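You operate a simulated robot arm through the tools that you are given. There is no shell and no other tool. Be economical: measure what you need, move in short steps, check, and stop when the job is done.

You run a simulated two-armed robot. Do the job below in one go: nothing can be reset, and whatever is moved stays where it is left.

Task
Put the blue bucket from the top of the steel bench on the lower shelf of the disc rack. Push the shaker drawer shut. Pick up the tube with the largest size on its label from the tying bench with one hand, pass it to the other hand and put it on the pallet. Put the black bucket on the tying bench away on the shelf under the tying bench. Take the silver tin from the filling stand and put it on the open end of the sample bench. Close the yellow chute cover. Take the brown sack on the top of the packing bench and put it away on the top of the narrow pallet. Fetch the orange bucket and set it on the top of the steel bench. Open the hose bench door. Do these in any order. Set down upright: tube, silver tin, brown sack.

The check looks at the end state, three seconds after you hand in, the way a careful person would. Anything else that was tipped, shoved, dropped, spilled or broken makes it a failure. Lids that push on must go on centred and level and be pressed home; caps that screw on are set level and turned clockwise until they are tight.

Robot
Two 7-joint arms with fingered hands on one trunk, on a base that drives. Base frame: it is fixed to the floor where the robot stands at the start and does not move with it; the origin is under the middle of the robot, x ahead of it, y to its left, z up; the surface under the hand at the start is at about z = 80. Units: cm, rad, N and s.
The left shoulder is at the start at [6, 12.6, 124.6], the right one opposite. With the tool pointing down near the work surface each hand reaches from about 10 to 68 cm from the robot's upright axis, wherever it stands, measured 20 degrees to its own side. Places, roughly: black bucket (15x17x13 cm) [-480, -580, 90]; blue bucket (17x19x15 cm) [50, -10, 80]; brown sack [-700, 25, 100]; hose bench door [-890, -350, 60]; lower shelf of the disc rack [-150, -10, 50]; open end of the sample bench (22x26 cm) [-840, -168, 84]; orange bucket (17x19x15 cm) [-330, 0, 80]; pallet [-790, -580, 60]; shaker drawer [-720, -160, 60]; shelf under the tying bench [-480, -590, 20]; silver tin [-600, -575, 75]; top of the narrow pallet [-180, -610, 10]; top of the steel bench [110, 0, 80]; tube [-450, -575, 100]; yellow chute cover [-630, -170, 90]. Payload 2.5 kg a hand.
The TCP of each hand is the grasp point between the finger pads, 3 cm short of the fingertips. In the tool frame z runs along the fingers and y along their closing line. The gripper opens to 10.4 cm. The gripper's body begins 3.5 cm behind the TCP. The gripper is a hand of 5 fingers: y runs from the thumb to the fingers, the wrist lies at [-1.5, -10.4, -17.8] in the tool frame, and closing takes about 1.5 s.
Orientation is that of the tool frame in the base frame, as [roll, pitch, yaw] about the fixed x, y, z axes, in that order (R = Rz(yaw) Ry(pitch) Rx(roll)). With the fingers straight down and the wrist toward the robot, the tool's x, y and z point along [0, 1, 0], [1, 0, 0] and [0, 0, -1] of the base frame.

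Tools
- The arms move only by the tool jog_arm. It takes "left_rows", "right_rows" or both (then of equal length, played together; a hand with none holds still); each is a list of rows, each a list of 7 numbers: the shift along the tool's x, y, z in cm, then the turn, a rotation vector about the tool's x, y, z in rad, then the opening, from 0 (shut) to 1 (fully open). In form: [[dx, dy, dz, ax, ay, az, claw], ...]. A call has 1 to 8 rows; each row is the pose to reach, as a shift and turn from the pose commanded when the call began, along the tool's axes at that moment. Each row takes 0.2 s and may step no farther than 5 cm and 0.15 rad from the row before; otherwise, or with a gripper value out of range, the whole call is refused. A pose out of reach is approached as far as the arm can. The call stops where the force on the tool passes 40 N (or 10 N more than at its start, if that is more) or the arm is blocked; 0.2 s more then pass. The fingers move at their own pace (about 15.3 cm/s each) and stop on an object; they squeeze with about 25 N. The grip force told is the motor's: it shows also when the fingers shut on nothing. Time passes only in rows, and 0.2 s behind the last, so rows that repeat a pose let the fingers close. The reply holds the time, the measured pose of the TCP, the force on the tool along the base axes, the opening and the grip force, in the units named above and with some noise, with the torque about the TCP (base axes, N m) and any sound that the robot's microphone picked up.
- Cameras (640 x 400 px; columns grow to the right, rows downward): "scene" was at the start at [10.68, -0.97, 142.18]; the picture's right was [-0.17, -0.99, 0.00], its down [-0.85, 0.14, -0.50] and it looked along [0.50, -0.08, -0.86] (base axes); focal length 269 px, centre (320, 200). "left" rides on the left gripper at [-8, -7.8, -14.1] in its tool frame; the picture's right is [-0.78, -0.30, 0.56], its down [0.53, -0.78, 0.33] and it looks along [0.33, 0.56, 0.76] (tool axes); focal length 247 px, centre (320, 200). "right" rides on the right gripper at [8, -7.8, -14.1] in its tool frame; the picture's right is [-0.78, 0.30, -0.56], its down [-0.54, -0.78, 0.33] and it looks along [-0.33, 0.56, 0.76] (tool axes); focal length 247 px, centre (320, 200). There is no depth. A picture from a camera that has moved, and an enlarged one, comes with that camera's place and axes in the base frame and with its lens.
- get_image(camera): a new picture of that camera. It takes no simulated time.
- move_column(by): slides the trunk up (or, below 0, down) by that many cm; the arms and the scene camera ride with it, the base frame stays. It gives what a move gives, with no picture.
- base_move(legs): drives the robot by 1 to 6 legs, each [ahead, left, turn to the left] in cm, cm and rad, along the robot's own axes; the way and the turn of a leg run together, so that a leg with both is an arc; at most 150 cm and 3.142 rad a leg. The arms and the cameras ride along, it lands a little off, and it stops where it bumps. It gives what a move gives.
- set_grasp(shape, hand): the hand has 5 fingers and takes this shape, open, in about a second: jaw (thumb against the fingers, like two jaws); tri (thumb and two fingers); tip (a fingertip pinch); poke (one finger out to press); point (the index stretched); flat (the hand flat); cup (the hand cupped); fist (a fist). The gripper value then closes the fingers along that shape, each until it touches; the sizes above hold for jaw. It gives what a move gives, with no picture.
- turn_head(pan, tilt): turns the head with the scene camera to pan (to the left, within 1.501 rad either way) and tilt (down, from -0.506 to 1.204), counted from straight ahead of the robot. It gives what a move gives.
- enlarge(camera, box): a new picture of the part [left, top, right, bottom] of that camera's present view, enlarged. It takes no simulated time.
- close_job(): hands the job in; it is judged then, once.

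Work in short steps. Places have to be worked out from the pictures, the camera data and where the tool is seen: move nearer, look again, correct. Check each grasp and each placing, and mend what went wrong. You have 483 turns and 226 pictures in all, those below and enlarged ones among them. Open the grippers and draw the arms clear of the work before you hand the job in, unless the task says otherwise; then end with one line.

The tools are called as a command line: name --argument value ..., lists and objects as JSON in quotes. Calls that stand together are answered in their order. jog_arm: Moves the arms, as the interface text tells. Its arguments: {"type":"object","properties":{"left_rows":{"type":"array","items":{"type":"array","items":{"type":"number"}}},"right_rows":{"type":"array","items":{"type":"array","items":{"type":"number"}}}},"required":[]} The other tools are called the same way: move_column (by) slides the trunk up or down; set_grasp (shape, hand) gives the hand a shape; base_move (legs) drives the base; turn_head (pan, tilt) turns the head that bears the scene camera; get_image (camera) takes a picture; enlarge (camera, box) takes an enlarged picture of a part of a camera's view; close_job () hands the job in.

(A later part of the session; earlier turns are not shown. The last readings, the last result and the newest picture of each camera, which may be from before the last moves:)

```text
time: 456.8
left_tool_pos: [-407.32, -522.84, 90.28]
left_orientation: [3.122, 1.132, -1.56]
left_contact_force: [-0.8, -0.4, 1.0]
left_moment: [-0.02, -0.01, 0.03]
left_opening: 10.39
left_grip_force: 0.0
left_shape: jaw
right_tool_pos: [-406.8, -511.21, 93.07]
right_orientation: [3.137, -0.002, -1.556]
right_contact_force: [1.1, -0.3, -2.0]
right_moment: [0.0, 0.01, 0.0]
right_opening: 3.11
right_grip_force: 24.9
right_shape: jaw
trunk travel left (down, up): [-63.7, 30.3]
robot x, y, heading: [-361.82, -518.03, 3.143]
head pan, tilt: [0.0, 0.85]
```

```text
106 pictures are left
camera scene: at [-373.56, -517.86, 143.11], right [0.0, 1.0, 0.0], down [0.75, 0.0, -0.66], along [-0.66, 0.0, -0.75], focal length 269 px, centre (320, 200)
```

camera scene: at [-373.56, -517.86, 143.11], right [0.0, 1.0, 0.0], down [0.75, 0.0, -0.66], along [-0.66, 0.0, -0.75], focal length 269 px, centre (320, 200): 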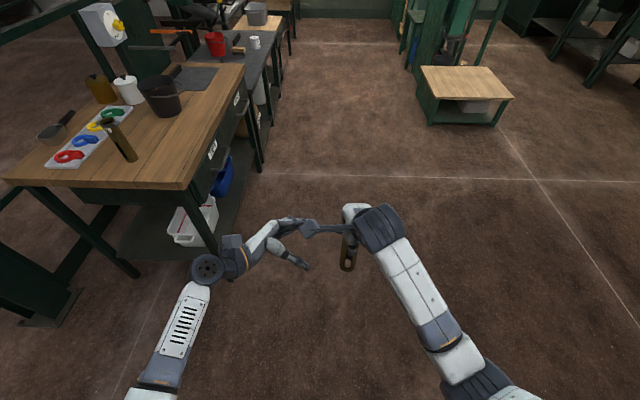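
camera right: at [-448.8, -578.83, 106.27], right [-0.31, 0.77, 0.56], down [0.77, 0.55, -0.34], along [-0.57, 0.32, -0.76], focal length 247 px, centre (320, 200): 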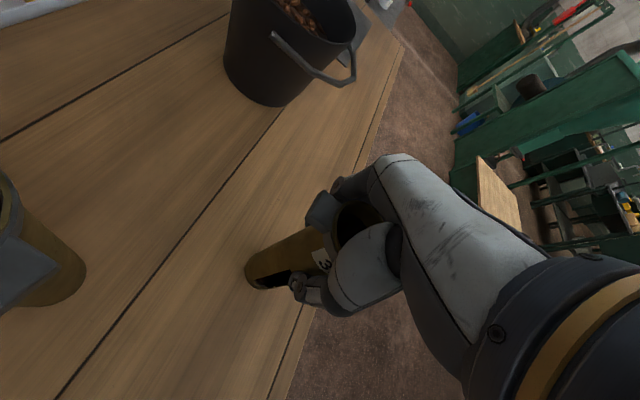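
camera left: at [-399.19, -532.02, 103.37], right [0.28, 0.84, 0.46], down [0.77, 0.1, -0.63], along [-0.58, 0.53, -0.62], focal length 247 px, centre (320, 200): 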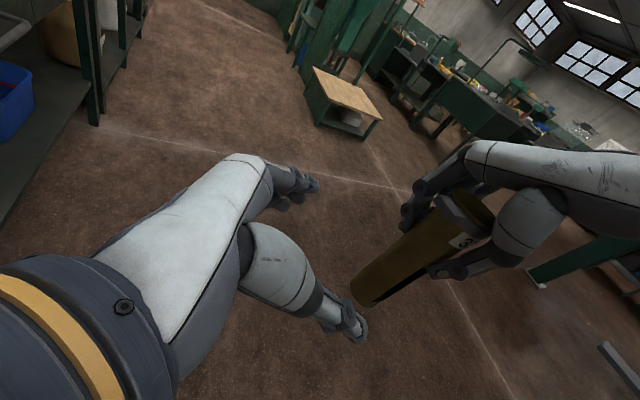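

The tube's lower part sits at x≈-405, about 2 cm nearer than my hand line. I correct and advance to the tube.

jog_arm --left_rows '[[-0.1, -1.1, 3.5, 0, 0, 0, 1], [-0.2, -2.2, 7, 0, 0, 0, 1], [-0.3, -2.2, 10, 0, 0, 0, 1], [-0.3, -2.2, 12.5, 0, 0, 0, 1]]'

get_image --camera "left"

```text
time: 457.8
left_tool_pos: [-405.61, -511.23, 85.12]
left_orientation: [3.123, 1.132, -1.56]
left_contact_force: [-0.6, 1.0, -0.2]
left_moment: [0.02, -0.03, -0.05]
left_opening: 10.38
left_grip_force: 0.1
left_shape: jaw
right_tool_pos: [-407.05, -511.21, 92.94]
right_orientation: [3.137, -0.002, -1.556]
right_contact_force: [0.3, -0.6, -1.7]
right_moment: [0.01, 0.02, 0.02]
right_opening: 3.06
right_grip_force: 25.1
right_shape: jaw
trunk travel left (down, up): [-63.7, 30.3]
robot x, y, heading: [-361.74, -518.22, 3.137]
head pan, tilt: [0.0, 0.85]
```

```text
105 pictures are left
camera left: at [-397.47, -520.42, 98.26], right [0.28, 0.84, 0.46], down [0.77, 0.1, -0.63], along [-0.58, 0.53, -0.62], focal length 247 px, centre (320, 200)
```

left: 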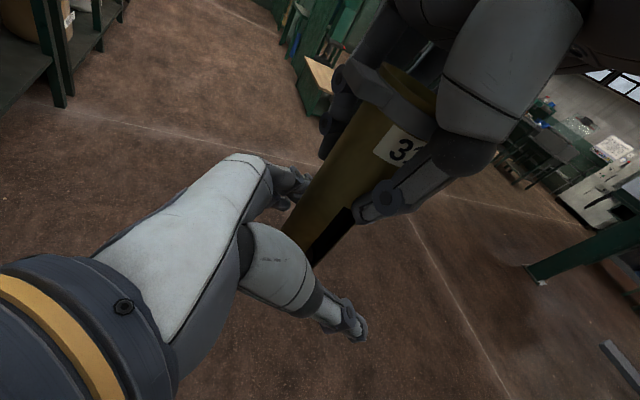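

The tube is between the left thumb and fingers, below the right hand's fingers. I close the left hand.

jog_arm --left_rows '[[0, 0, 0, 0, 0, 0, 0.5], [0, 0, 0, 0, 0, 0, 0], [0, 0, 0, 0, 0, 0, 0], [0, 0, 0, 0, 0, 0, 0], [0, 0, 0, 0, 0, 0, 0], [0, 0, 0, 0, 0, 0, 0]]'

get_image --camera "left"

```text
time: 459.2
left_tool_pos: [-405.56, -511.36, 85.21]
left_orientation: [3.127, 1.134, -1.557]
left_contact_force: [1.1, 2.5, 0.2]
left_moment: [-0.1, 0.2, 0.08]
left_opening: 2.99
left_grip_force: 25.0
left_shape: jaw
right_tool_pos: [-406.86, -511.28, 93.14]
right_orientation: [3.136, -0.005, -1.555]
right_contact_force: [-0.5, -4.0, 0.2]
right_moment: [-0.07, -0.09, -0.12]
right_opening: 3.07
right_grip_force: 24.5
right_shape: jaw
trunk travel left (down, up): [-63.7, 30.3]
robot x, y, heading: [-361.66, -517.95, 3.139]
head pan, tilt: [0.0, 0.85]
```

```text
104 pictures are left
camera left: at [-397.45, -520.44, 98.27], right [0.28, 0.84, 0.46], down [0.77, 0.09, -0.63], along [-0.58, 0.53, -0.62], focal length 247 px, centre (320, 200)
```

left: 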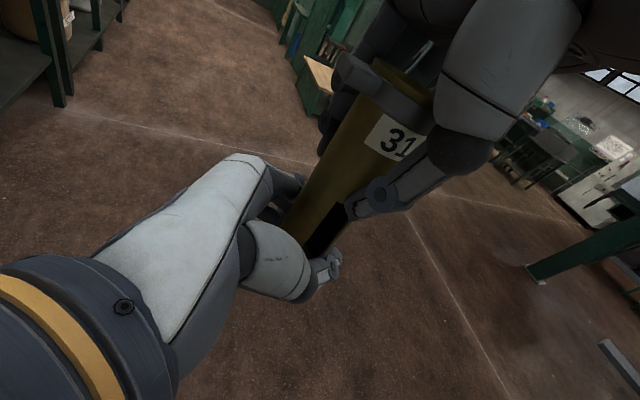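

Both hands hold it. I open the right hand and draw it straight up.

jog_arm --right_rows '[[0, 0, 0, 0, 0, 0, 0.4], [0, 0, 0, 0, 0, 0, 0.8], [0, 0, 0, 0, 0, 0, 1], [0, 0, -3, 0, 0, 0, 1], [0, 0, -6, 0, 0, 0, 1], [0, 0, -9, 0, 0, 0, 1], [-4, 0, -11, 0, 0, 0, 1], [-8, 0, -13, 0, 0, 0, 1]]'

get_image --camera "left"

get_image --camera "scene"

```text
time: 461.0
left_tool_pos: [-405.54, -511.27, 85.17]
left_orientation: [3.119, 1.132, -1.563]
left_contact_force: [0.8, -0.2, -0.1]
left_moment: [0.01, -0.01, 0.01]
left_opening: 3.01
left_grip_force: 24.7
left_shape: jaw
right_tool_pos: [-406.92, -503.19, 106.05]
right_orientation: [3.137, -0.002, -1.553]
right_contact_force: [0.8, 0.2, -0.1]
right_moment: [0.01, -0.03, 0.0]
right_opening: 10.37
right_grip_force: 0.0
right_shape: jaw
trunk travel left (down, up): [-63.7, 30.3]
robot x, y, heading: [-361.91, -518.13, 3.139]
head pan, tilt: [0.0, 0.85]
```

```text
103 pictures are left
camera left: at [-397.47, -520.43, 98.29], right [0.28, 0.84, 0.46], down [0.77, 0.1, -0.63], along [-0.58, 0.53, -0.62], focal length 247 px, centre (320, 200)
```

left: 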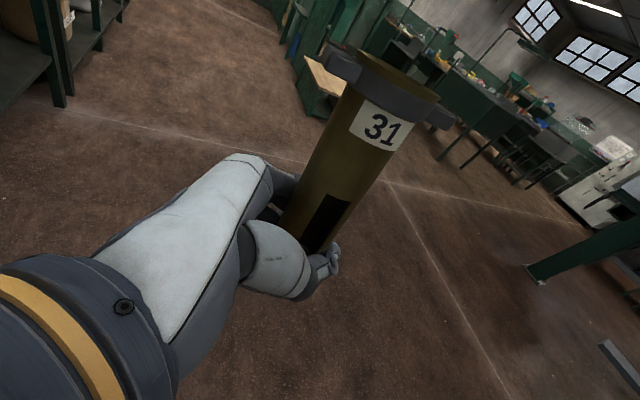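

```text
102 pictures are left
camera scene: at [-373.56, -517.83, 143.11], right [0.0, 1.0, 0.0], down [0.75, 0.0, -0.66], along [-0.66, 0.0, -0.75], focal length 269 px, centre (320, 200)
```

scene: 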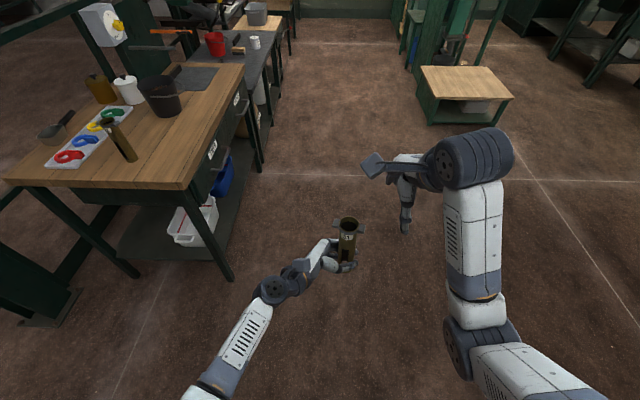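

The handover worked; the left hand holds the tube upright. I drive west along the lane toward the pallet.

base_move --legs '[[0, -30, 0], [150, 0, 0], [110, 0, 0]]'

turn_head --pan 0.3 --tilt 0.4

get_image --camera "scene"

```text
time: 475.3
left_tool_pos: [-666.07, -479.89, 85.15]
left_orientation: [3.123, 1.133, -1.568]
left_contact_force: [-0.1, -0.4, -0.4]
left_moment: [-0.01, 0.02, 0.03]
left_opening: 2.99
left_grip_force: 24.4
left_shape: jaw
right_tool_pos: [-667.45, -471.82, 106.01]
right_orientation: [3.137, -0.002, -1.562]
right_contact_force: [-0.4, -0.8, 0.3]
right_moment: [0.02, -0.02, -0.01]
right_opening: 10.39
right_grip_force: 0.1
right_shape: jaw
trunk travel left (down, up): [-63.7, 30.3]
robot x, y, heading: [-621.94, -487.0, 3.132]
head pan, tilt: [0.0, 0.85]
```

```text
time: 476.2
left_tool_pos: [-665.95, -479.78, 85.19]
left_orientation: [3.123, 1.134, -1.566]
left_contact_force: [-0.1, 0.3, 0.2]
left_moment: [0.02, -0.04, 0.04]
left_opening: 2.97
left_grip_force: 25.4
left_shape: jaw
right_tool_pos: [-667.41, -471.71, 106.02]
right_orientation: [3.135, -0.002, -1.563]
right_contact_force: [1.0, -0.3, -0.4]
right_moment: [0.02, 0.01, -0.01]
right_opening: 10.4
right_grip_force: 0.1
right_shape: jaw
trunk travel left (down, up): [-63.7, 30.3]
robot x, y, heading: [-621.86, -487.25, 3.134]
head pan, tilt: [0.3, 0.4]
```

```text
101 pictures are left
camera scene: at [-635.09, -489.34, 147.01], right [-0.29, 0.96, 0.0], down [0.37, 0.11, -0.92], along [-0.88, -0.26, -0.39], focal length 269 px, centre (320, 200)
```

scene: 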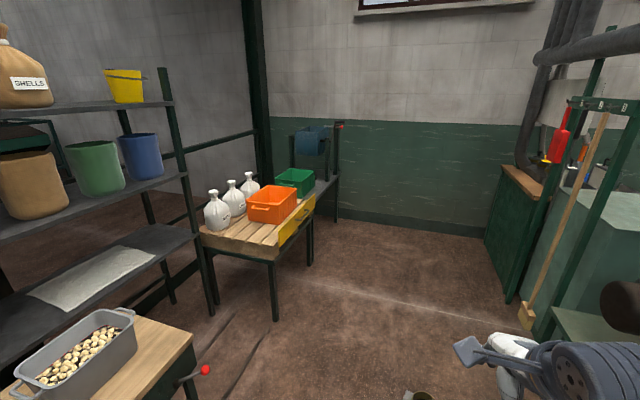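

The pallet is the slatted table at x≈-745..-840, y≈-550..-601, z≈60, with jugs and crates. I go north of its east end and face it.

base_move --legs '[[110, 0, 0], [0, 0, 1.575]]'

turn_head --pan -0.1 --tilt 0.75

get_image --camera "scene"

```text
time: 485.7
left_tool_pos: [-738.67, -529.77, 85.27]
left_orientation: [3.119, 1.132, 0.001]
left_contact_force: [0.0, 0.7, 0.6]
left_moment: [-0.02, -0.01, 0.01]
left_opening: 2.94
left_grip_force: 25.2
left_shape: jaw
right_tool_pos: [-746.91, -531.02, 105.99]
right_orientation: [3.136, -0.002, 0.012]
right_contact_force: [-0.4, 0.5, 0.5]
right_moment: [-0.03, 0.02, 0.0]
right_opening: 10.37
right_grip_force: 0.0
right_shape: jaw
trunk travel left (down, up): [-63.7, 30.3]
robot x, y, heading: [-731.4, -486.14, -1.576]
head pan, tilt: [0.3, 0.4]
```

```text
time: 486.5
left_tool_pos: [-738.71, -529.68, 85.11]
left_orientation: [3.127, 1.134, 0.007]
left_contact_force: [-0.2, -0.1, 0.2]
left_moment: [0.08, 0.02, -0.01]
left_opening: 2.96
left_grip_force: 25.6
left_shape: jaw
right_tool_pos: [-746.96, -531.25, 106.11]
right_orientation: [3.137, -0.002, 0.01]
right_contact_force: [0.2, 0.8, 0.8]
right_moment: [-0.01, 0.01, 0.01]
right_opening: 10.38
right_grip_force: 0.1
right_shape: jaw
trunk travel left (down, up): [-63.7, 30.3]
robot x, y, heading: [-732.24, -486.38, -1.575]
head pan, tilt: [-0.099, 0.75]
```

```text
100 pictures are left
camera scene: at [-732.65, -498.17, 143.91], right [-0.99, 0.11, 0.0], down [0.07, 0.68, -0.73], along [-0.08, -0.73, -0.68], focal length 269 px, centre (320, 200)
```

scene: 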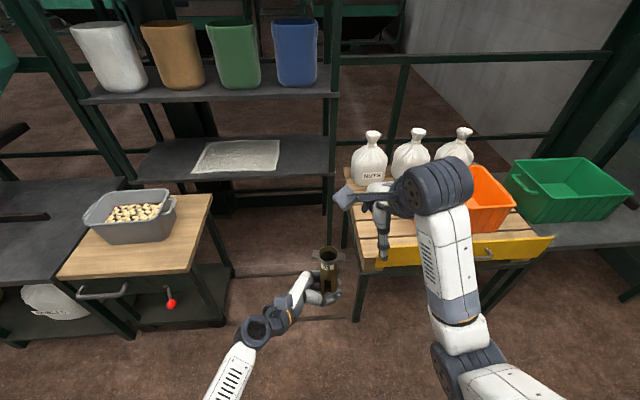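

Free spot on the slats near (-762,-573). I retract the right arm, then move right 23 and ahead 35.

jog_arm --right_rows '[[-4, -2, -1, 0, 0, 0, 1], [-8, -4, -2, 0, 0, 0, 1], [-12, -7, -3, 0, 0, 0, 1], [-14, -10, -4, 0, 0, 0, 1], [-16, -13, -4, 0, 0, 0, 1]]'

base_move --legs '[[0, -23, 0], [34, 0, 0]]'

get_image --camera "scene"

```text
refused: row 3 steps farther than a row can; nothing moved
```

```text
time: 490.1
left_tool_pos: [-762.15, -563.69, 85.12]
left_orientation: [3.121, 1.133, 0.002]
left_contact_force: [-0.7, 0.2, 0.1]
left_moment: [0.01, 0.02, -0.02]
left_opening: 2.99
left_grip_force: 25.0
left_shape: jaw
right_tool_pos: [-770.31, -565.0, 106.02]
right_orientation: [3.136, -0.002, 0.009]
right_contact_force: [0.0, 0.2, 0.1]
right_moment: [0.0, -0.04, 0.0]
right_opening: 10.4
right_grip_force: 0.0
right_shape: jaw
trunk travel left (down, up): [-63.7, 30.3]
robot x, y, heading: [-754.95, -519.58, -1.584]
head pan, tilt: [-0.099, 0.75]
```

```text
99 pictures are left
camera scene: at [-755.99, -532.06, 143.9], right [-0.99, 0.11, 0.0], down [0.07, 0.68, -0.73], along [-0.08, -0.73, -0.68], focal length 269 px, centre (320, 200)
```

scene: 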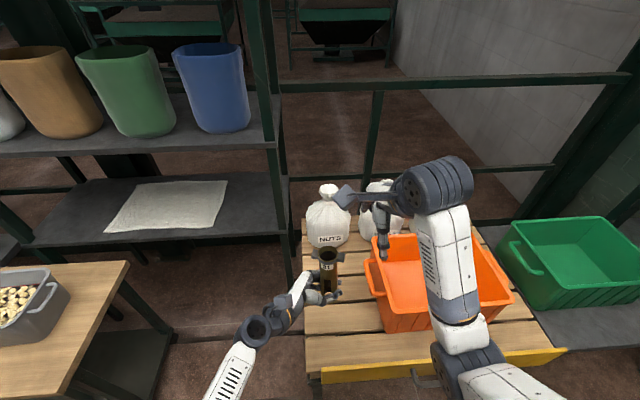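

The tube is above the pallet's front-left slats, clear of the crate and jugs. I raise the right hand, nudge the tube 3 cm inward, then lower.

jog_arm --left_rows '[[0, 1, 0, 0, 0, 0, 0], [0, 2, 0, 0, 0, 0, 0], [0, 3.3, 0, 0, 0, 0, 0], [0, 3.3, 0, 0, 0, 0, 0], [0, 3.3, 0, 0, 0, 0, 0]]' --right_rows '[[0, 0, -4, 0, 0, 0, 1], [0, 0, -8, 0, 0, 0, 1], [0, 0, -12, 0, 0, 0, 1], [0, 0, -16, 0, 0, 0, 1], [0, 0, -20, 0, 0, 0, 1]]'

move_column --by -14

get_image --camera "scene"

get_image --camera "left"

```text
time: 491.3
left_tool_pos: [-762.09, -566.71, 85.29]
left_orientation: [3.122, 1.134, 0.002]
left_contact_force: [-0.8, 0.6, 0.0]
left_moment: [0.06, -0.01, 0.0]
left_opening: 2.98
left_grip_force: 24.5
left_shape: jaw
right_tool_pos: [-770.37, -564.74, 125.97]
right_orientation: [3.135, -0.003, 0.007]
right_contact_force: [0.1, 1.0, 0.4]
right_moment: [0.0, 0.01, 0.03]
right_opening: 10.37
right_grip_force: 0.1
right_shape: jaw
trunk travel left (down, up): [-63.7, 30.3]
robot x, y, heading: [-754.86, -519.92, -1.579]
head pan, tilt: [-0.099, 0.75]
```

```text
time: 493.0
left_tool_pos: [-762.11, -566.78, 71.18]
left_orientation: [3.125, 1.133, 0.003]
left_contact_force: [-0.4, 0.3, -0.6]
left_moment: [0.06, 0.0, 0.0]
left_opening: 2.92
left_grip_force: 25.2
left_shape: jaw
right_tool_pos: [-770.33, -564.64, 111.94]
right_orientation: [3.137, -0.002, 0.009]
right_contact_force: [0.4, -0.2, -0.6]
right_moment: [-0.02, 0.02, -0.02]
right_opening: 10.4
right_grip_force: 0.0
right_shape: jaw
trunk travel left (down, up): [-49.7, 44.3]
robot x, y, heading: [-755.01, -519.89, -1.585]
head pan, tilt: [-0.099, 0.75]
```

```text
98 pictures are left
camera scene: at [-755.99, -532.0, 129.91], right [-0.99, 0.11, 0.0], down [0.07, 0.68, -0.73], along [-0.08, -0.73, -0.68], focal length 269 px, centre (320, 200)
```

scene: 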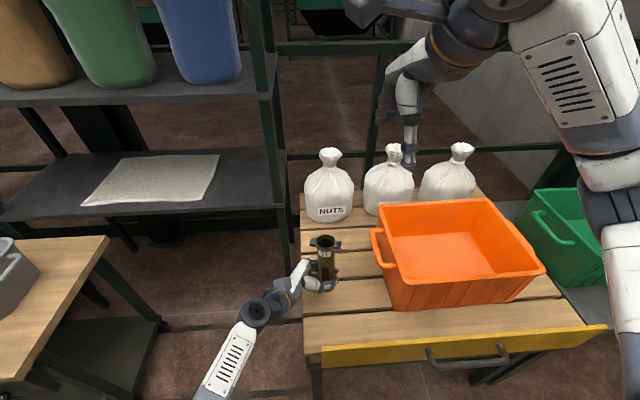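

```text
97 pictures are left
camera left: at [-752.84, -558.78, 84.32], right [-0.84, 0.28, 0.46], down [-0.09, 0.77, -0.63], along [-0.54, -0.57, -0.62], focal length 247 px, centre (320, 200)
```

left: 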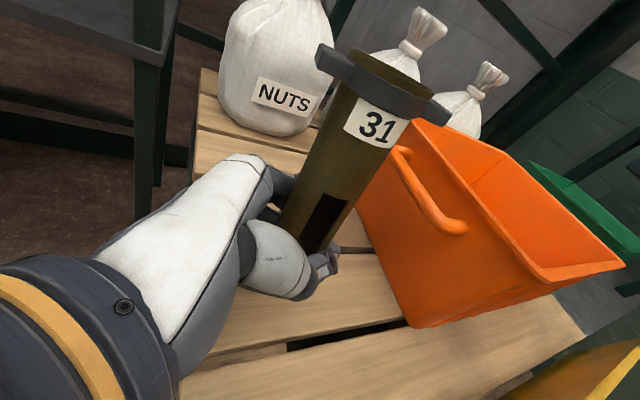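

Tube is over the slat next to the crate. I lower in small steps.

move_column --by -3

move_column --by -1

move_column --by -0.7

enlarge --camera "scene" --box '[260, 200, 420, 320]'

```text
time: 493.7
left_tool_pos: [-762.03, -566.89, 68.18]
left_orientation: [3.119, 1.133, -0.001]
left_contact_force: [0.3, -0.4, -0.2]
left_moment: [0.01, 0.0, 0.0]
left_opening: 2.98
left_grip_force: 25.1
left_shape: jaw
right_tool_pos: [-770.41, -564.67, 108.95]
right_orientation: [3.136, -0.002, 0.008]
right_contact_force: [0.1, -0.5, 0.9]
right_moment: [-0.01, -0.03, -0.01]
right_opening: 10.39
right_grip_force: 0.1
right_shape: jaw
trunk travel left (down, up): [-46.7, 47.3]
robot x, y, heading: [-754.87, -519.86, -1.58]
head pan, tilt: [-0.099, 0.75]
```

```text
time: 494.3
left_tool_pos: [-762.17, -566.78, 67.28]
left_orientation: [3.119, 1.133, -0.002]
left_contact_force: [0.1, 0.1, -0.1]
left_moment: [0.03, -0.01, -0.02]
left_opening: 2.97
left_grip_force: 25.2
left_shape: jaw
right_tool_pos: [-770.38, -564.81, 108.01]
right_orientation: [3.136, -0.001, 0.008]
right_contact_force: [-0.1, 0.2, -0.1]
right_moment: [0.0, 0.02, 0.01]
right_opening: 10.39
right_grip_force: 0.1
right_shape: jaw
trunk travel left (down, up): [-45.7, 48.3]
robot x, y, heading: [-755.24, -519.72, -1.579]
head pan, tilt: [-0.099, 0.75]
```

```text
time: 494.9
left_tool_pos: [-762.04, -566.85, 66.64]
left_orientation: [3.12, 1.135, 0.001]
left_contact_force: [-0.4, 0.0, -0.4]
left_moment: [0.01, 0.01, 0.03]
left_opening: 2.97
left_grip_force: 25.0
left_shape: jaw
right_tool_pos: [-770.28, -564.8, 107.23]
right_orientation: [3.137, -0.001, 0.008]
right_contact_force: [-0.7, -0.2, -0.1]
right_moment: [0.03, -0.02, -0.02]
right_opening: 10.38
right_grip_force: 0.2
right_shape: jaw
trunk travel left (down, up): [-45.0, 49.0]
robot x, y, heading: [-755.11, -519.85, -1.583]
head pan, tilt: [-0.099, 0.75]
```

```text
3.33 times, centred on (340, 260) of scene
camera zoom: at [-755.99, -532.0, 125.21], right [-0.99, 0.11, 0.0], down [0.07, 0.68, -0.73], along [-0.08, -0.73, -0.68], focal length 898 px, centre (253, 0)
```

zoom: 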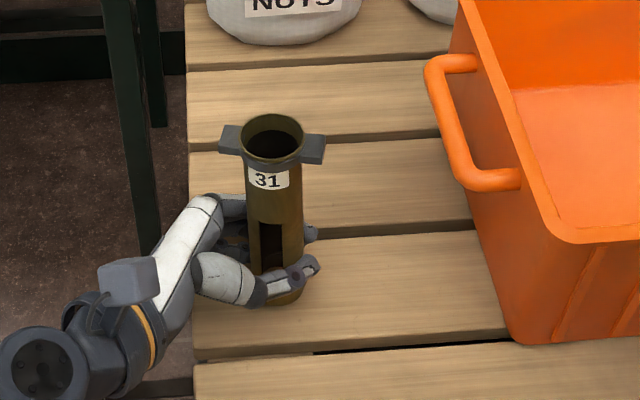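

No contact yet; I continue in 0.6 cm steps.

move_column --by -0.6

move_column --by -0.6

move_column --by -0.6

```text
time: 495.4
left_tool_pos: [-762.03, -567.02, 66.19]
left_orientation: [3.111, 1.133, -0.003]
left_contact_force: [2.8, 0.5, 8.8]
left_moment: [-0.22, -0.22, 0.13]
left_opening: 2.94
left_grip_force: 25.1
left_shape: jaw
right_tool_pos: [-770.31, -564.79, 106.69]
right_orientation: [3.134, -0.003, 0.008]
right_contact_force: [0.5, -0.1, -0.3]
right_moment: [-0.01, -0.02, 0.0]
right_opening: 10.35
right_grip_force: 0.1
right_shape: jaw
trunk travel left (down, up): [-44.4, 49.6]
robot x, y, heading: [-755.26, -519.92, -1.58]
head pan, tilt: [-0.099, 0.75]
```

```text
time: 495.9
left_tool_pos: [-762.06, -567.0, 65.99]
left_orientation: [3.097, 1.139, -0.019]
left_contact_force: [5.0, 2.1, 26.3]
left_moment: [-0.53, -0.43, 0.11]
left_opening: 2.91
left_grip_force: 24.8
left_shape: jaw
right_tool_pos: [-770.29, -564.62, 106.34]
right_orientation: [3.134, -0.002, 0.01]
right_contact_force: [0.4, -0.1, -0.1]
right_moment: [-0.01, -0.03, 0.0]
right_opening: 10.37
right_grip_force: 0.0
right_shape: jaw
trunk travel left (down, up): [-43.8, 50.2]
robot x, y, heading: [-754.97, -519.68, -1.582]
head pan, tilt: [-0.099, 0.75]
```

```text
time: 496.5
left_tool_pos: [-762.17, -567.08, 65.66]
left_orientation: [3.077, 1.141, -0.039]
left_contact_force: [7.7, 6.2, 36.8]
left_moment: [-0.7, -0.58, 0.19]
left_opening: 2.91
left_grip_force: 24.3
left_shape: jaw
right_tool_pos: [-770.21, -564.58, 105.73]
right_orientation: [3.133, -0.003, 0.009]
right_contact_force: [-0.4, 0.2, 1.3]
right_moment: [0.01, 0.03, 0.0]
right_opening: 10.39
right_grip_force: 0.1
right_shape: jaw
trunk travel left (down, up): [-43.2, 50.8]
robot x, y, heading: [-754.87, -519.5, -1.579]
head pan, tilt: [-0.099, 0.75]
```

Contact is made; I relieve the excess 1.1 cm, check, then open.

move_column --by 1.1

enlarge --camera "scene" --box '[260, 200, 420, 320]'

```text
time: 497.1
left_tool_pos: [-762.19, -566.79, 65.88]
left_orientation: [3.119, 1.13, -0.002]
left_contact_force: [-1.2, -1.4, 13.7]
left_moment: [-0.43, -0.04, -0.06]
left_opening: 2.93
left_grip_force: 24.6
left_shape: jaw
right_tool_pos: [-770.35, -564.73, 106.68]
right_orientation: [3.134, -0.001, 0.009]
right_contact_force: [0.4, 0.1, -0.2]
right_moment: [0.0, 0.01, 0.01]
right_opening: 10.41
right_grip_force: 0.1
right_shape: jaw
trunk travel left (down, up): [-44.3, 49.7]
robot x, y, heading: [-755.15, -520.09, -1.579]
head pan, tilt: [-0.099, 0.75]
```

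```text
3.33 times, centred on (340, 260) of scene
camera zoom: at [-755.99, -531.89, 124.51], right [-0.99, 0.11, 0.0], down [0.07, 0.68, -0.73], along [-0.08, -0.73, -0.68], focal length 898 px, centre (253, 0)
```

zoom: 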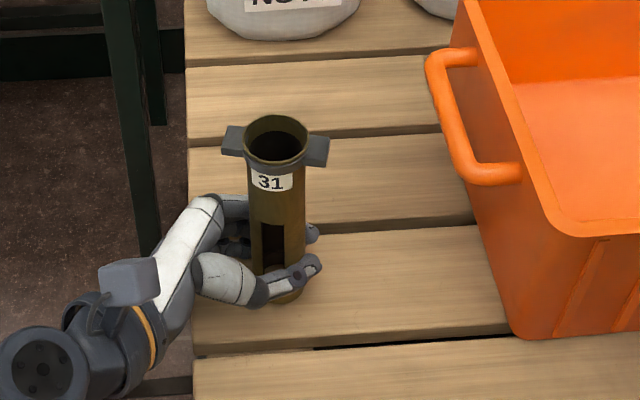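

Looks upright, fully on one slat. I open slowly and retreat along the finger axis.

jog_arm --left_rows '[[0, 0, 0, 0, 0, 0, 0.35], [0, 0, 0, 0, 0, 0, 0.5], [0, 0, 0, 0, 0, 0, 0.8], [0, 0, 0, 0, 0, 0, 1], [0, 0, 0, 0, 0, 0, 1]]'

enlarge --camera "scene" --box '[260, 200, 420, 320]'

```text
time: 498.3
left_tool_pos: [-762.01, -566.81, 65.84]
left_orientation: [3.125, 1.132, 0.004]
left_contact_force: [-1.4, 2.4, 3.7]
left_moment: [-0.16, 0.0, -0.02]
left_opening: 10.36
left_grip_force: 0.0
left_shape: jaw
right_tool_pos: [-770.23, -564.75, 106.74]
right_orientation: [3.134, -0.002, 0.009]
right_contact_force: [-0.2, -0.5, 0.4]
right_moment: [0.01, 0.02, 0.03]
right_opening: 10.38
right_grip_force: 0.0
right_shape: jaw
trunk travel left (down, up): [-44.3, 49.7]
robot x, y, heading: [-755.25, -520.34, -1.581]
head pan, tilt: [-0.099, 0.75]
```

```text
3.33 times, centred on (340, 260) of scene
camera zoom: at [-755.99, -531.94, 124.51], right [-0.99, 0.11, 0.0], down [0.07, 0.68, -0.73], along [-0.08, -0.73, -0.68], focal length 898 px, centre (253, 0)
```

zoom: 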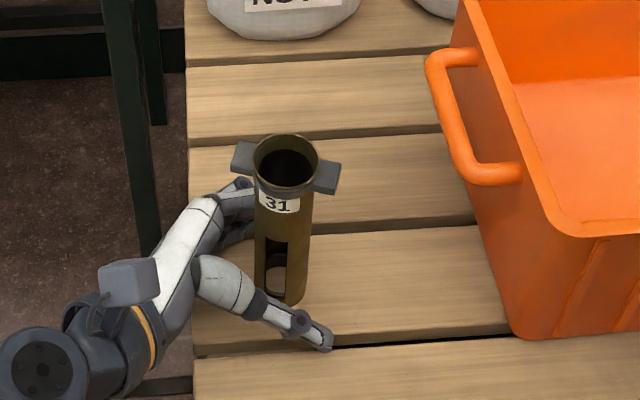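

The tube stands. I withdraw the hand along its axis (away and up).

jog_arm --left_rows '[[0, 0, -2, 0, 0, 0, 1], [0, 0, -5, 0, 0, 0, 1], [0, 0, -9, 0, 0, 0, 1], [0, 0, -13, 0, 0, 0, 1], [0, 0, -17, 0, 0, 0, 1]]'

get_image --camera "scene"

```text
time: 499.5
left_tool_pos: [-746.77, -566.42, 73.08]
left_orientation: [3.125, 1.134, 0.005]
left_contact_force: [0.0, 0.5, 0.2]
left_moment: [0.02, -0.03, 0.01]
left_opening: 10.38
left_grip_force: 0.1
left_shape: jaw
right_tool_pos: [-770.45, -564.72, 106.58]
right_orientation: [3.135, -0.002, 0.009]
right_contact_force: [-0.4, 0.4, 0.4]
right_moment: [0.0, 0.0, 0.03]
right_opening: 10.39
right_grip_force: 0.1
right_shape: jaw
trunk travel left (down, up): [-44.3, 49.7]
robot x, y, heading: [-755.1, -520.1, -1.582]
head pan, tilt: [-0.099, 0.75]
```

```text
93 pictures are left
camera scene: at [-755.98, -531.98, 124.51], right [-0.99, 0.11, 0.0], down [0.07, 0.68, -0.73], along [-0.08, -0.73, -0.68], focal length 269 px, centre (320, 200)
```

scene: 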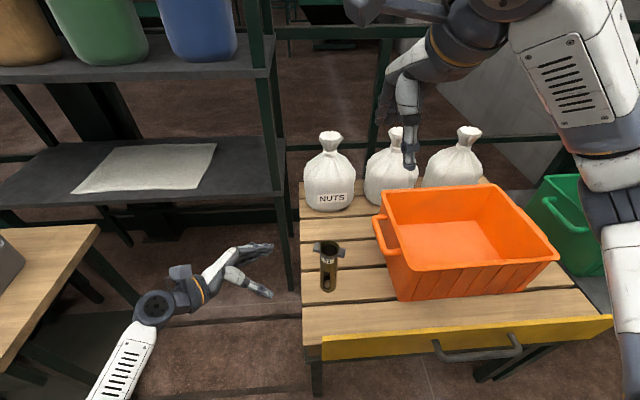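

The tube is placed upright. I back off, raise the column, and straighten the left hand.

move_column --by 19

base_move --legs '[[-34, 0, 0], [0, 0, 0.01]]'

jog_arm --left_rows '[[0, 0, 0, 0, 0.14, 0, 1], [0, 0, 0, 0, 0.28, 0, 1], [0, 0, 0, 0, 0.42, 0, 1], [0, 0, 0, 0, 0.56, 0, 1], [0, 0, 0, 0, 0.7, 0, 1], [0, 0, 0, 0, 0.84, 0, 1], [0, 0, 0, 0, 0.98, 0, 1], [0, 0, 0, 0, 1.12, 0, 1]]' --right_rows '[[-2, -1, 3, 0, 0, 0, 1], [-4, -2, 6, 0, 0, 0, 1], [-6, -3, 9, 0, 0, 0, 1], [-8, -4, 12, 0, 0, 0, 1], [-10, -5, 15, 0, 0, 0, 1], [-12, -6, 18, 0, 0, 0, 1], [-13, -6, 20, 0, 0, 0, 1], [-13, -6, 20, 0, 0, 0, 1]]'

base_move --legs '[[0, 150, 0], [0, 108, 0]]'

turn_head --pan 0 --tilt 0.75

get_image --camera "scene"

```text
time: 501.6
left_tool_pos: [-746.66, -566.47, 92.05]
left_orientation: [3.122, 1.133, 0.002]
left_contact_force: [0.3, -0.1, 0.3]
left_moment: [0.0, 0.01, -0.03]
left_opening: 10.38
left_grip_force: 0.0
left_shape: jaw
right_tool_pos: [-770.37, -564.71, 125.64]
right_orientation: [3.136, -0.003, 0.008]
right_contact_force: [-0.2, 0.1, -0.7]
right_moment: [-0.02, 0.02, 0.0]
right_opening: 10.4
right_grip_force: 0.0
right_shape: jaw
trunk travel left (down, up): [-63.3, 30.7]
robot x, y, heading: [-755.04, -519.84, -1.581]
head pan, tilt: [-0.099, 0.75]
```

```text
time: 504.1
left_tool_pos: [-745.96, -532.42, 92.12]
left_orientation: [3.119, 1.133, 0.009]
left_contact_force: [0.5, 1.0, -0.3]
left_moment: [0.02, 0.05, 0.03]
left_opening: 10.4
left_grip_force: 0.1
left_shape: jaw
right_tool_pos: [-769.58, -531.02, 125.65]
right_orientation: [3.136, -0.002, 0.017]
right_contact_force: [0.2, -1.2, 0.7]
right_moment: [-0.02, -0.01, 0.02]
right_opening: 10.38
right_grip_force: 0.0
right_shape: jaw
trunk travel left (down, up): [-63.3, 30.7]
robot x, y, heading: [-754.83, -485.75, -1.565]
head pan, tilt: [-0.099, 0.75]
```

```text
time: 505.9
left_tool_pos: [-745.92, -532.41, 92.12]
left_orientation: [3.133, 0.009, 0.033]
left_contact_force: [-0.3, -0.1, 0.0]
left_moment: [-0.01, 0.03, 0.0]
left_opening: 10.39
left_grip_force: 0.1
left_shape: jaw
right_tool_pos: [-782.68, -525.35, 105.44]
right_orientation: [3.136, -0.002, 0.018]
right_contact_force: [-0.4, -0.5, 0.0]
right_moment: [0.0, 0.02, -0.01]
right_opening: 10.38
right_grip_force: 0.0
right_shape: jaw
trunk travel left (down, up): [-63.3, 30.7]
robot x, y, heading: [-754.99, -485.96, -1.566]
head pan, tilt: [-0.099, 0.75]
```

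```text
time: 518.4
left_tool_pos: [-488.52, -529.78, 92.04]
left_orientation: [3.133, 0.01, 0.044]
left_contact_force: [-0.4, -0.3, 0.8]
left_moment: [0.0, 0.01, 0.03]
left_opening: 10.35
left_grip_force: 0.1
left_shape: jaw
right_tool_pos: [-525.33, -523.22, 105.45]
right_orientation: [3.136, 0.0, 0.031]
right_contact_force: [-0.5, -0.1, 0.1]
right_moment: [-0.01, 0.0, 0.01]
right_opening: 10.37
right_grip_force: 0.1
right_shape: jaw
trunk travel left (down, up): [-63.3, 30.7]
robot x, y, heading: [-498.22, -483.19, -1.554]
head pan, tilt: [-0.099, 0.75]
```

```text
time: 519.1
left_tool_pos: [-488.49, -529.62, 92.11]
left_orientation: [3.135, 0.013, 0.043]
left_contact_force: [-1.0, -0.2, 0.0]
left_moment: [-0.02, 0.0, 0.02]
left_opening: 10.38
left_grip_force: 0.1
left_shape: jaw
right_tool_pos: [-525.28, -523.09, 105.35]
right_orientation: [3.136, -0.001, 0.032]
right_contact_force: [-0.3, -0.5, 0.2]
right_moment: [-0.03, 0.0, 0.02]
right_opening: 10.38
right_grip_force: 0.0
right_shape: jaw
trunk travel left (down, up): [-63.3, 30.7]
robot x, y, heading: [-497.9, -483.15, -1.554]
head pan, tilt: [0.0, 0.75]
```

```text
92 pictures are left
camera scene: at [-497.81, -495.47, 143.51], right [-1.0, -0.01, 0.0], down [-0.01, 0.68, -0.73], along [0.01, -0.73, -0.68], focal length 269 px, centre (320, 200)
```

scene: 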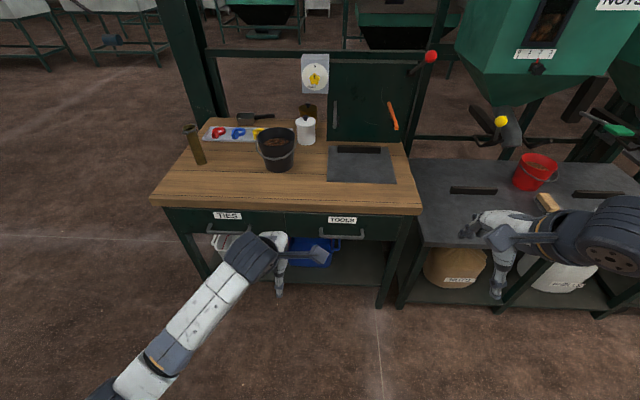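

The shelf has a free slot right of the blue bin (x≈-508..-530). The bucket's rim centre is about (-481,-579), z≈93. I retract the left hand and position for a right-hand near-rim grip above the bail.

jog_arm --left_rows '[[1, -2, -3, 0, 0, 0, 1], [2, -4, -6, 0, 0, 0, 1], [3, -6, -9, 0, 0, 0, 1], [4, -8, -12, 0, 0, 0, 1]]'

base_move --legs '[[0, 27, -0.016], [37, 0, 0]]'

get_image --camera "right"

enlarge --camera "scene" --box '[240, 100, 460, 300]'

```text
time: 520.1
left_tool_pos: [-484.68, -521.38, 103.97]
left_orientation: [3.133, 0.013, 0.045]
left_contact_force: [-0.5, 0.8, 0.7]
left_moment: [-0.03, 0.03, -0.03]
left_opening: 10.4
left_grip_force: 0.0
left_shape: jaw
right_tool_pos: [-525.38, -523.21, 105.44]
right_orientation: [3.138, -0.001, 0.032]
right_contact_force: [0.6, 0.2, 0.2]
right_moment: [-0.01, 0.01, 0.01]
right_opening: 10.36
right_grip_force: 0.0
right_shape: jaw
trunk travel left (down, up): [-63.3, 30.7]
robot x, y, heading: [-497.75, -483.16, -1.551]
head pan, tilt: [0.0, 0.75]
```

```text
time: 524.0
left_tool_pos: [-458.27, -558.04, 103.9]
left_orientation: [3.136, 0.012, 0.031]
left_contact_force: [0.0, -0.2, -0.3]
left_moment: [-0.02, 0.0, -0.01]
left_opening: 10.38
left_grip_force: 0.0
left_shape: jaw
right_tool_pos: [-498.88, -559.17, 105.47]
right_orientation: [3.137, -0.001, 0.017]
right_contact_force: [0.3, 0.3, -0.2]
right_moment: [-0.01, 0.02, 0.0]
right_opening: 10.42
right_grip_force: 0.0
right_shape: jaw
trunk travel left (down, up): [-63.3, 30.7]
robot x, y, heading: [-471.51, -519.77, -1.575]
head pan, tilt: [0.0, 0.75]
```

```text
91 pictures are left
camera right: at [-491.12, -551.13, 119.67], right [-0.77, -0.31, 0.56], down [-0.55, 0.76, -0.34], along [-0.32, -0.57, -0.76], focal length 247 px, centre (320, 200)
```

right: 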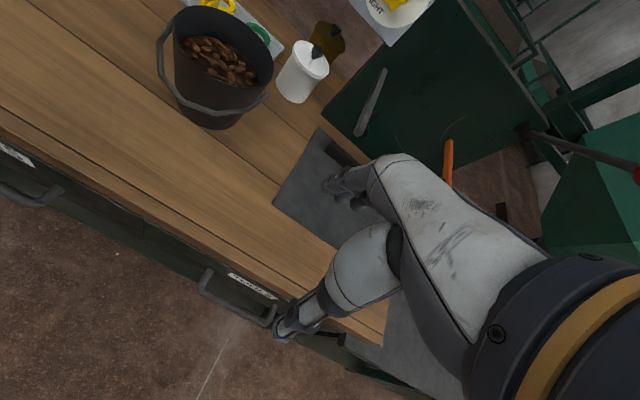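

```text
2.00 times, centred on (350, 200) of scene
camera zoom: at [-471.02, -531.9, 143.5], right [-1.0, 0.0, 0.0], down [0.0, 0.68, -0.73], along [0.0, -0.73, -0.68], focal length 538 px, centre (260, 200)
```

zoom: 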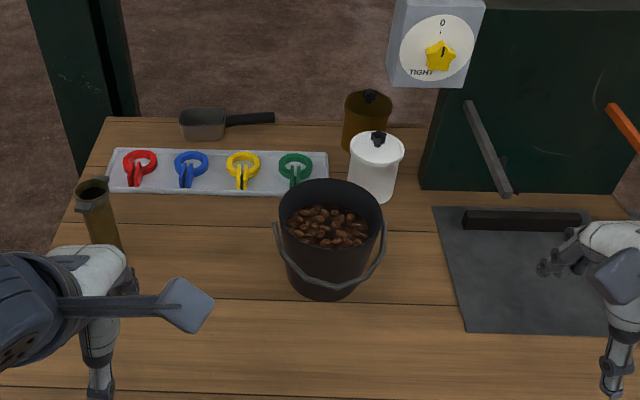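

The bail blocks a deep near-side grip, so I'll grip the far-left rim with the right hand (thumb inside). I move 14 cm closer and bring the hand over that point.

base_move --legs '[[14, 0, 0]]'

jog_arm --right_rows '[[2.8, 2.1, -0.5, 0, 0, -0.07, 1], [5.5, 4.1, -1, 0, 0, -0.14, 1], [8.2, 6.2, -1.5, 0, 0, -0.21, 1], [11, 8.2, -2, 0, 0, -0.28, 1], [13.7, 10.3, -2, 0, 0, -0.35, 1], [16.4, 12.3, -2, 0, 0, -0.42, 1], [19, 14.4, -2, 0, 0, -0.49, 1], [21.7, 16.5, -2, 0, 0, -0.55, 1]]'

get_image --camera "right"

```text
time: 525.3
left_tool_pos: [-458.32, -571.94, 104.02]
left_orientation: [3.134, 0.011, 0.032]
left_contact_force: [0.3, 0.1, 0.2]
left_moment: [0.01, -0.02, 0.0]
left_opening: 10.36
left_grip_force: 0.1
left_shape: jaw
right_tool_pos: [-498.74, -573.22, 105.43]
right_orientation: [3.137, -0.002, 0.02]
right_contact_force: [0.2, -0.7, -0.5]
right_moment: [0.0, 0.01, 0.02]
right_opening: 10.37
right_grip_force: 0.0
right_shape: jaw
trunk travel left (down, up): [-63.3, 30.7]
robot x, y, heading: [-470.66, -533.45, -1.57]
head pan, tilt: [0.0, 0.75]
```

```text
time: 527.1
left_tool_pos: [-458.19, -572.02, 103.98]
left_orientation: [3.132, 0.013, 0.034]
left_contact_force: [0.5, 0.6, 0.0]
left_moment: [0.06, 0.0, 0.03]
left_opening: 10.37
left_grip_force: 0.0
left_shape: jaw
right_tool_pos: [-476.68, -589.18, 107.69]
right_orientation: [3.134, 0.001, 0.572]
right_contact_force: [-0.4, -1.2, 0.4]
right_moment: [0.01, -0.03, 0.03]
right_opening: 10.39
right_grip_force: 0.1
right_shape: jaw
trunk travel left (down, up): [-63.3, 30.7]
robot x, y, heading: [-471.27, -533.86, -1.564]
head pan, tilt: [0.0, 0.75]
```

```text
89 pictures are left
camera right: at [-474.25, -578.19, 121.82], right [-0.49, -0.67, 0.56], down [-0.87, 0.36, -0.34], along [0.02, -0.65, -0.76], focal length 247 px, centre (320, 200)
```

right: 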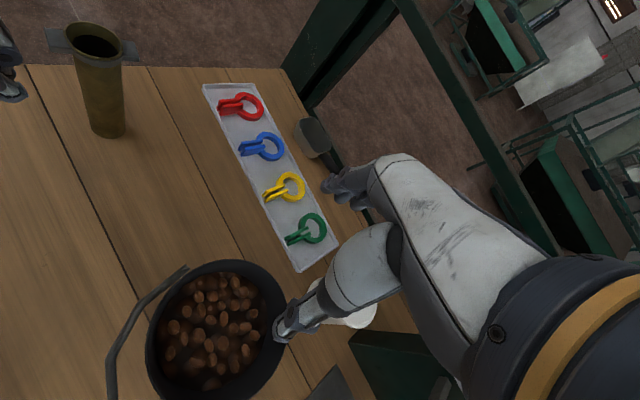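

The rim passes right below the TCP. I descend 15 cm with a small inward correction and check.

jog_arm --right_rows '[[0, -0.4, 4.5, 0, 0, 0, 1], [0, -0.4, 9, 0, 0, 0, 1], [0, -0.4, 12.5, 0, 0, 0, 1], [0, -0.4, 14.8, 0, 0, 0, 1]]'

get_image --camera "right"

```text
time: 528.1
left_tool_pos: [-458.23, -572.04, 103.89]
left_orientation: [3.134, 0.013, 0.033]
left_contact_force: [0.6, -0.6, 0.0]
left_moment: [-0.01, -0.02, -0.01]
left_opening: 10.37
left_grip_force: 0.0
left_shape: jaw
right_tool_pos: [-476.8, -589.07, 92.65]
right_orientation: [3.135, 0.002, 0.57]
right_contact_force: [0.7, -0.7, -0.9]
right_moment: [-0.02, -0.01, -0.01]
right_opening: 10.4
right_grip_force: 0.0
right_shape: jaw
trunk travel left (down, up): [-63.3, 30.7]
robot x, y, heading: [-470.87, -533.75, -1.567]
head pan, tilt: [0.0, 0.75]
```

```text
88 pictures are left
camera right: at [-474.45, -577.99, 106.95], right [-0.49, -0.66, 0.56], down [-0.87, 0.36, -0.34], along [0.02, -0.65, -0.76], focal length 247 px, centre (320, 200)
```

right: 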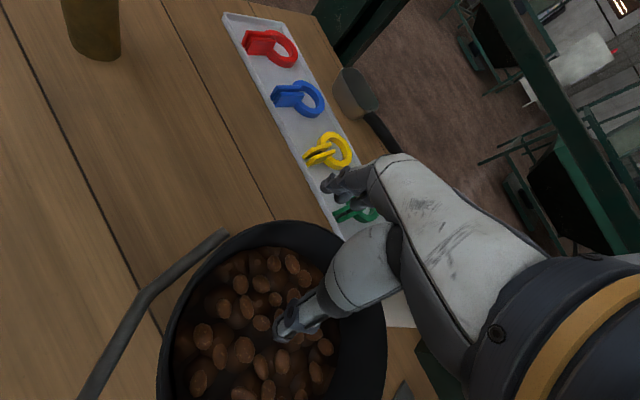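

Thumb inside above the nuts, fingers outside. I close, then lift slightly and inspect.

jog_arm --right_rows '[[0, 0, 0, 0, 0, 0, 0.6], [0, 0, 0, 0, 0, 0, 0.2], [0, 0, 0, 0, 0, 0, 0], [0, 0, 0, 0, 0, 0, 0], [0, 0, 0, 0, 0, 0, 0], [0, 0, 0, 0, 0, 0, 0], [0, 0, 0, 0, 0, 0, 0]]'

jog_arm --right_rows '[[0, 0, -0.5, 0, 0, 0, 0], [0, 0, -1.5, 0, 0, 0, 0], [0, 0, -2, 0, 0, 0, 0]]'

get_image --camera "right"

enlarge --camera "scene" --box '[240, 100, 460, 300]'

```text
time: 529.7
left_tool_pos: [-458.2, -571.9, 103.93]
left_orientation: [3.132, 0.013, 0.034]
left_contact_force: [-0.5, 0.5, 0.2]
left_moment: [0.01, -0.01, -0.01]
left_opening: 10.37
left_grip_force: 0.2
left_shape: jaw
right_tool_pos: [-476.93, -588.98, 92.86]
right_orientation: [3.136, 0.001, 0.571]
right_contact_force: [-0.2, 0.0, 0.1]
right_moment: [0.04, 0.03, 0.11]
right_opening: 0.0
right_grip_force: 24.8
right_shape: jaw
trunk travel left (down, up): [-63.3, 30.7]
robot x, y, heading: [-471.09, -533.96, -1.571]
head pan, tilt: [0.0, 0.75]
```

```text
time: 530.5
left_tool_pos: [-458.19, -572.03, 103.96]
left_orientation: [3.133, 0.012, 0.033]
left_contact_force: [-0.4, -0.7, -0.1]
left_moment: [-0.02, -0.03, 0.01]
left_opening: 10.38
left_grip_force: 0.1
left_shape: jaw
right_tool_pos: [-476.8, -589.04, 94.7]
right_orientation: [3.137, 0.001, 0.571]
right_contact_force: [-1.1, 1.0, -4.9]
right_moment: [-0.07, 0.02, 0.03]
right_opening: 0.0
right_grip_force: 25.0
right_shape: jaw
trunk travel left (down, up): [-63.3, 30.7]
robot x, y, heading: [-471.12, -533.51, -1.568]
head pan, tilt: [0.0, 0.75]
```

```text
87 pictures are left
camera right: at [-474.47, -578.0, 108.95], right [-0.49, -0.67, 0.56], down [-0.87, 0.36, -0.34], along [0.02, -0.65, -0.76], focal length 247 px, centre (320, 200)
```

right: 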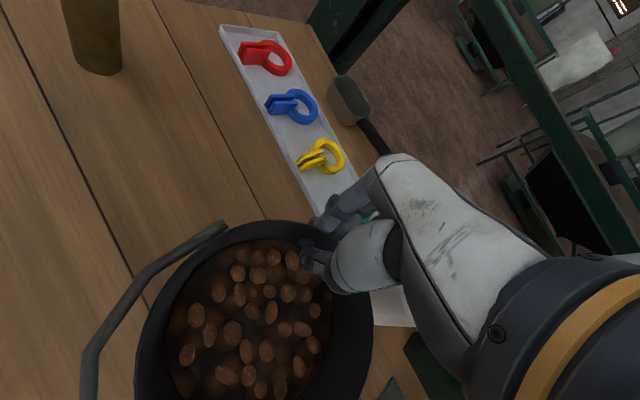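

```text
2.00 times, centred on (350, 200) of scene
camera zoom: at [-470.97, -545.86, 143.5], right [-1.0, 0.0, 0.0], down [0.0, 0.68, -0.73], along [0.0, -0.73, -0.68], focal length 538 px, centre (260, 200)
```

zoom: 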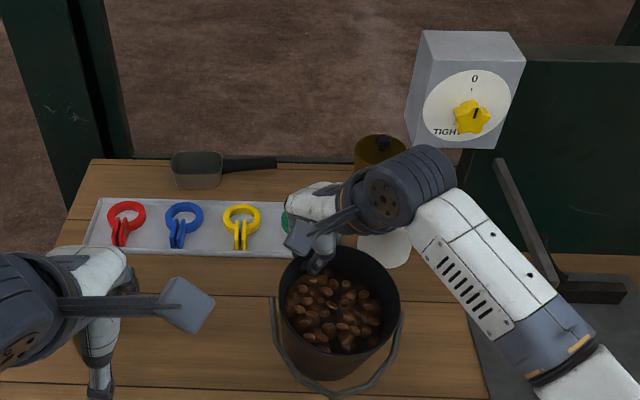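

It takes 5 N so far with slight droop. I lift 4 cm more with a 0.15 tilt to compensate.

jog_arm --right_rows '[[0, 0, -1.3, 0.05, 0, 0, 0], [0, 0, -2.6, 0.1, 0, 0, 0], [0, 0, -4, 0.15, 0, 0, 0], [0, 0, -4, 0.15, 0, 0, 0]]'

enlarge --camera "scene" --box '[240, 100, 460, 300]'

```text
time: 531.5
left_tool_pos: [-458.18, -572.02, 103.97]
left_orientation: [3.133, 0.013, 0.033]
left_contact_force: [0.1, 0.6, 0.4]
left_moment: [-0.02, 0.0, 0.02]
left_opening: 10.4
left_grip_force: 0.1
left_shape: jaw
right_tool_pos: [-476.98, -589.09, 98.82]
right_orientation: [-2.997, 0.0, 0.572]
right_contact_force: [-0.3, -0.6, -7.6]
right_moment: [-0.38, -0.17, -0.02]
right_opening: 0.0
right_grip_force: 25.1
right_shape: jaw
trunk travel left (down, up): [-63.3, 30.7]
robot x, y, heading: [-471.17, -533.28, -1.564]
head pan, tilt: [0.0, 0.75]
```

```text
2.00 times, centred on (350, 200) of scene
camera zoom: at [-470.98, -545.89, 143.5], right [-1.0, 0.0, 0.0], down [0.0, 0.68, -0.73], along [0.0, -0.73, -0.68], focal length 538 px, centre (260, 200)
```

zoom: 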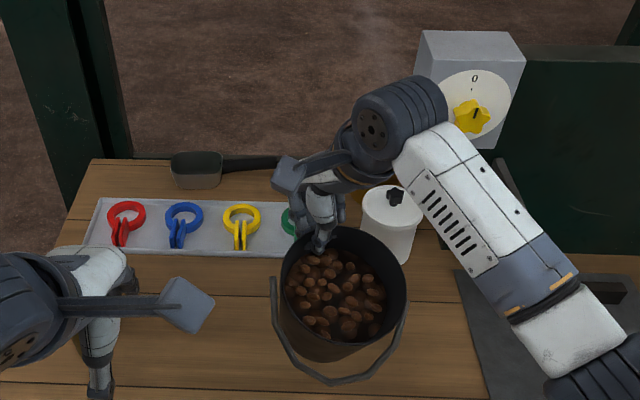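

Held with 7.6 N; tilt a bit more to level, then back off the bench.

jog_arm --right_rows '[[0, 0, -1, 0.06, 0, 0, 0], [0, 0, -2, 0.12, 0, 0, 0], [0, 0, -2, 0.15, 0, 0, 0]]'

base_move --legs '[[-45, 0, 0], [0, -36, 0]]'

get_image --camera "scene"

```text
time: 532.3
left_tool_pos: [-458.22, -572.04, 103.82]
left_orientation: [3.135, 0.013, 0.033]
left_contact_force: [0.1, -0.8, -0.4]
left_moment: [0.03, 0.01, 0.02]
left_opening: 10.39
left_grip_force: 0.0
left_shape: jaw
right_tool_pos: [-476.78, -589.25, 100.75]
right_orientation: [-2.848, 0.001, 0.571]
right_contact_force: [-0.9, 1.2, -7.7]
right_moment: [-0.45, -0.2, -0.02]
right_opening: 0.01
right_grip_force: 25.0
right_shape: jaw
trunk travel left (down, up): [-63.3, 30.7]
robot x, y, heading: [-471.19, -533.38, -1.565]
head pan, tilt: [0.0, 0.75]
```

```text
time: 536.9
left_tool_pos: [-494.04, -527.2, 103.94]
left_orientation: [3.135, 0.014, 0.034]
left_contact_force: [0.3, -0.7, -0.6]
left_moment: [-0.02, 0.02, 0.01]
left_opening: 10.36
left_grip_force: 0.0
left_shape: jaw
right_tool_pos: [-512.57, -544.45, 100.71]
right_orientation: [-2.847, 0.001, 0.575]
right_contact_force: [-0.8, 0.3, -7.5]
right_moment: [-0.43, -0.2, 0.03]
right_opening: 0.0
right_grip_force: 25.1
right_shape: jaw
trunk travel left (down, up): [-63.3, 30.7]
robot x, y, heading: [-506.78, -488.85, -1.566]
head pan, tilt: [0.0, 0.75]
```

```text
84 pictures are left
camera scene: at [-506.79, -501.12, 143.5], right [-1.0, -0.01, 0.0], down [0.0, 0.68, -0.73], along [0.0, -0.73, -0.68], focal length 269 px, centre (320, 200)
```

scene: 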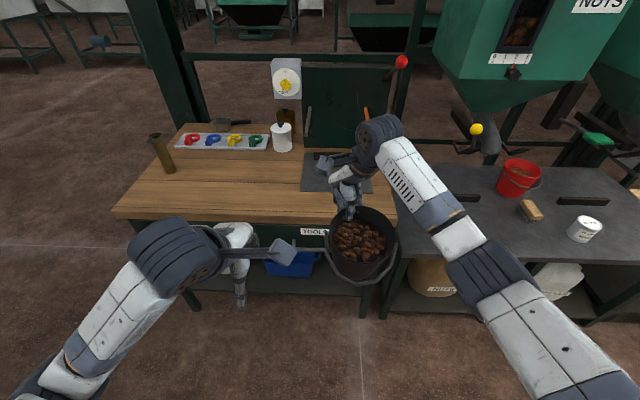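

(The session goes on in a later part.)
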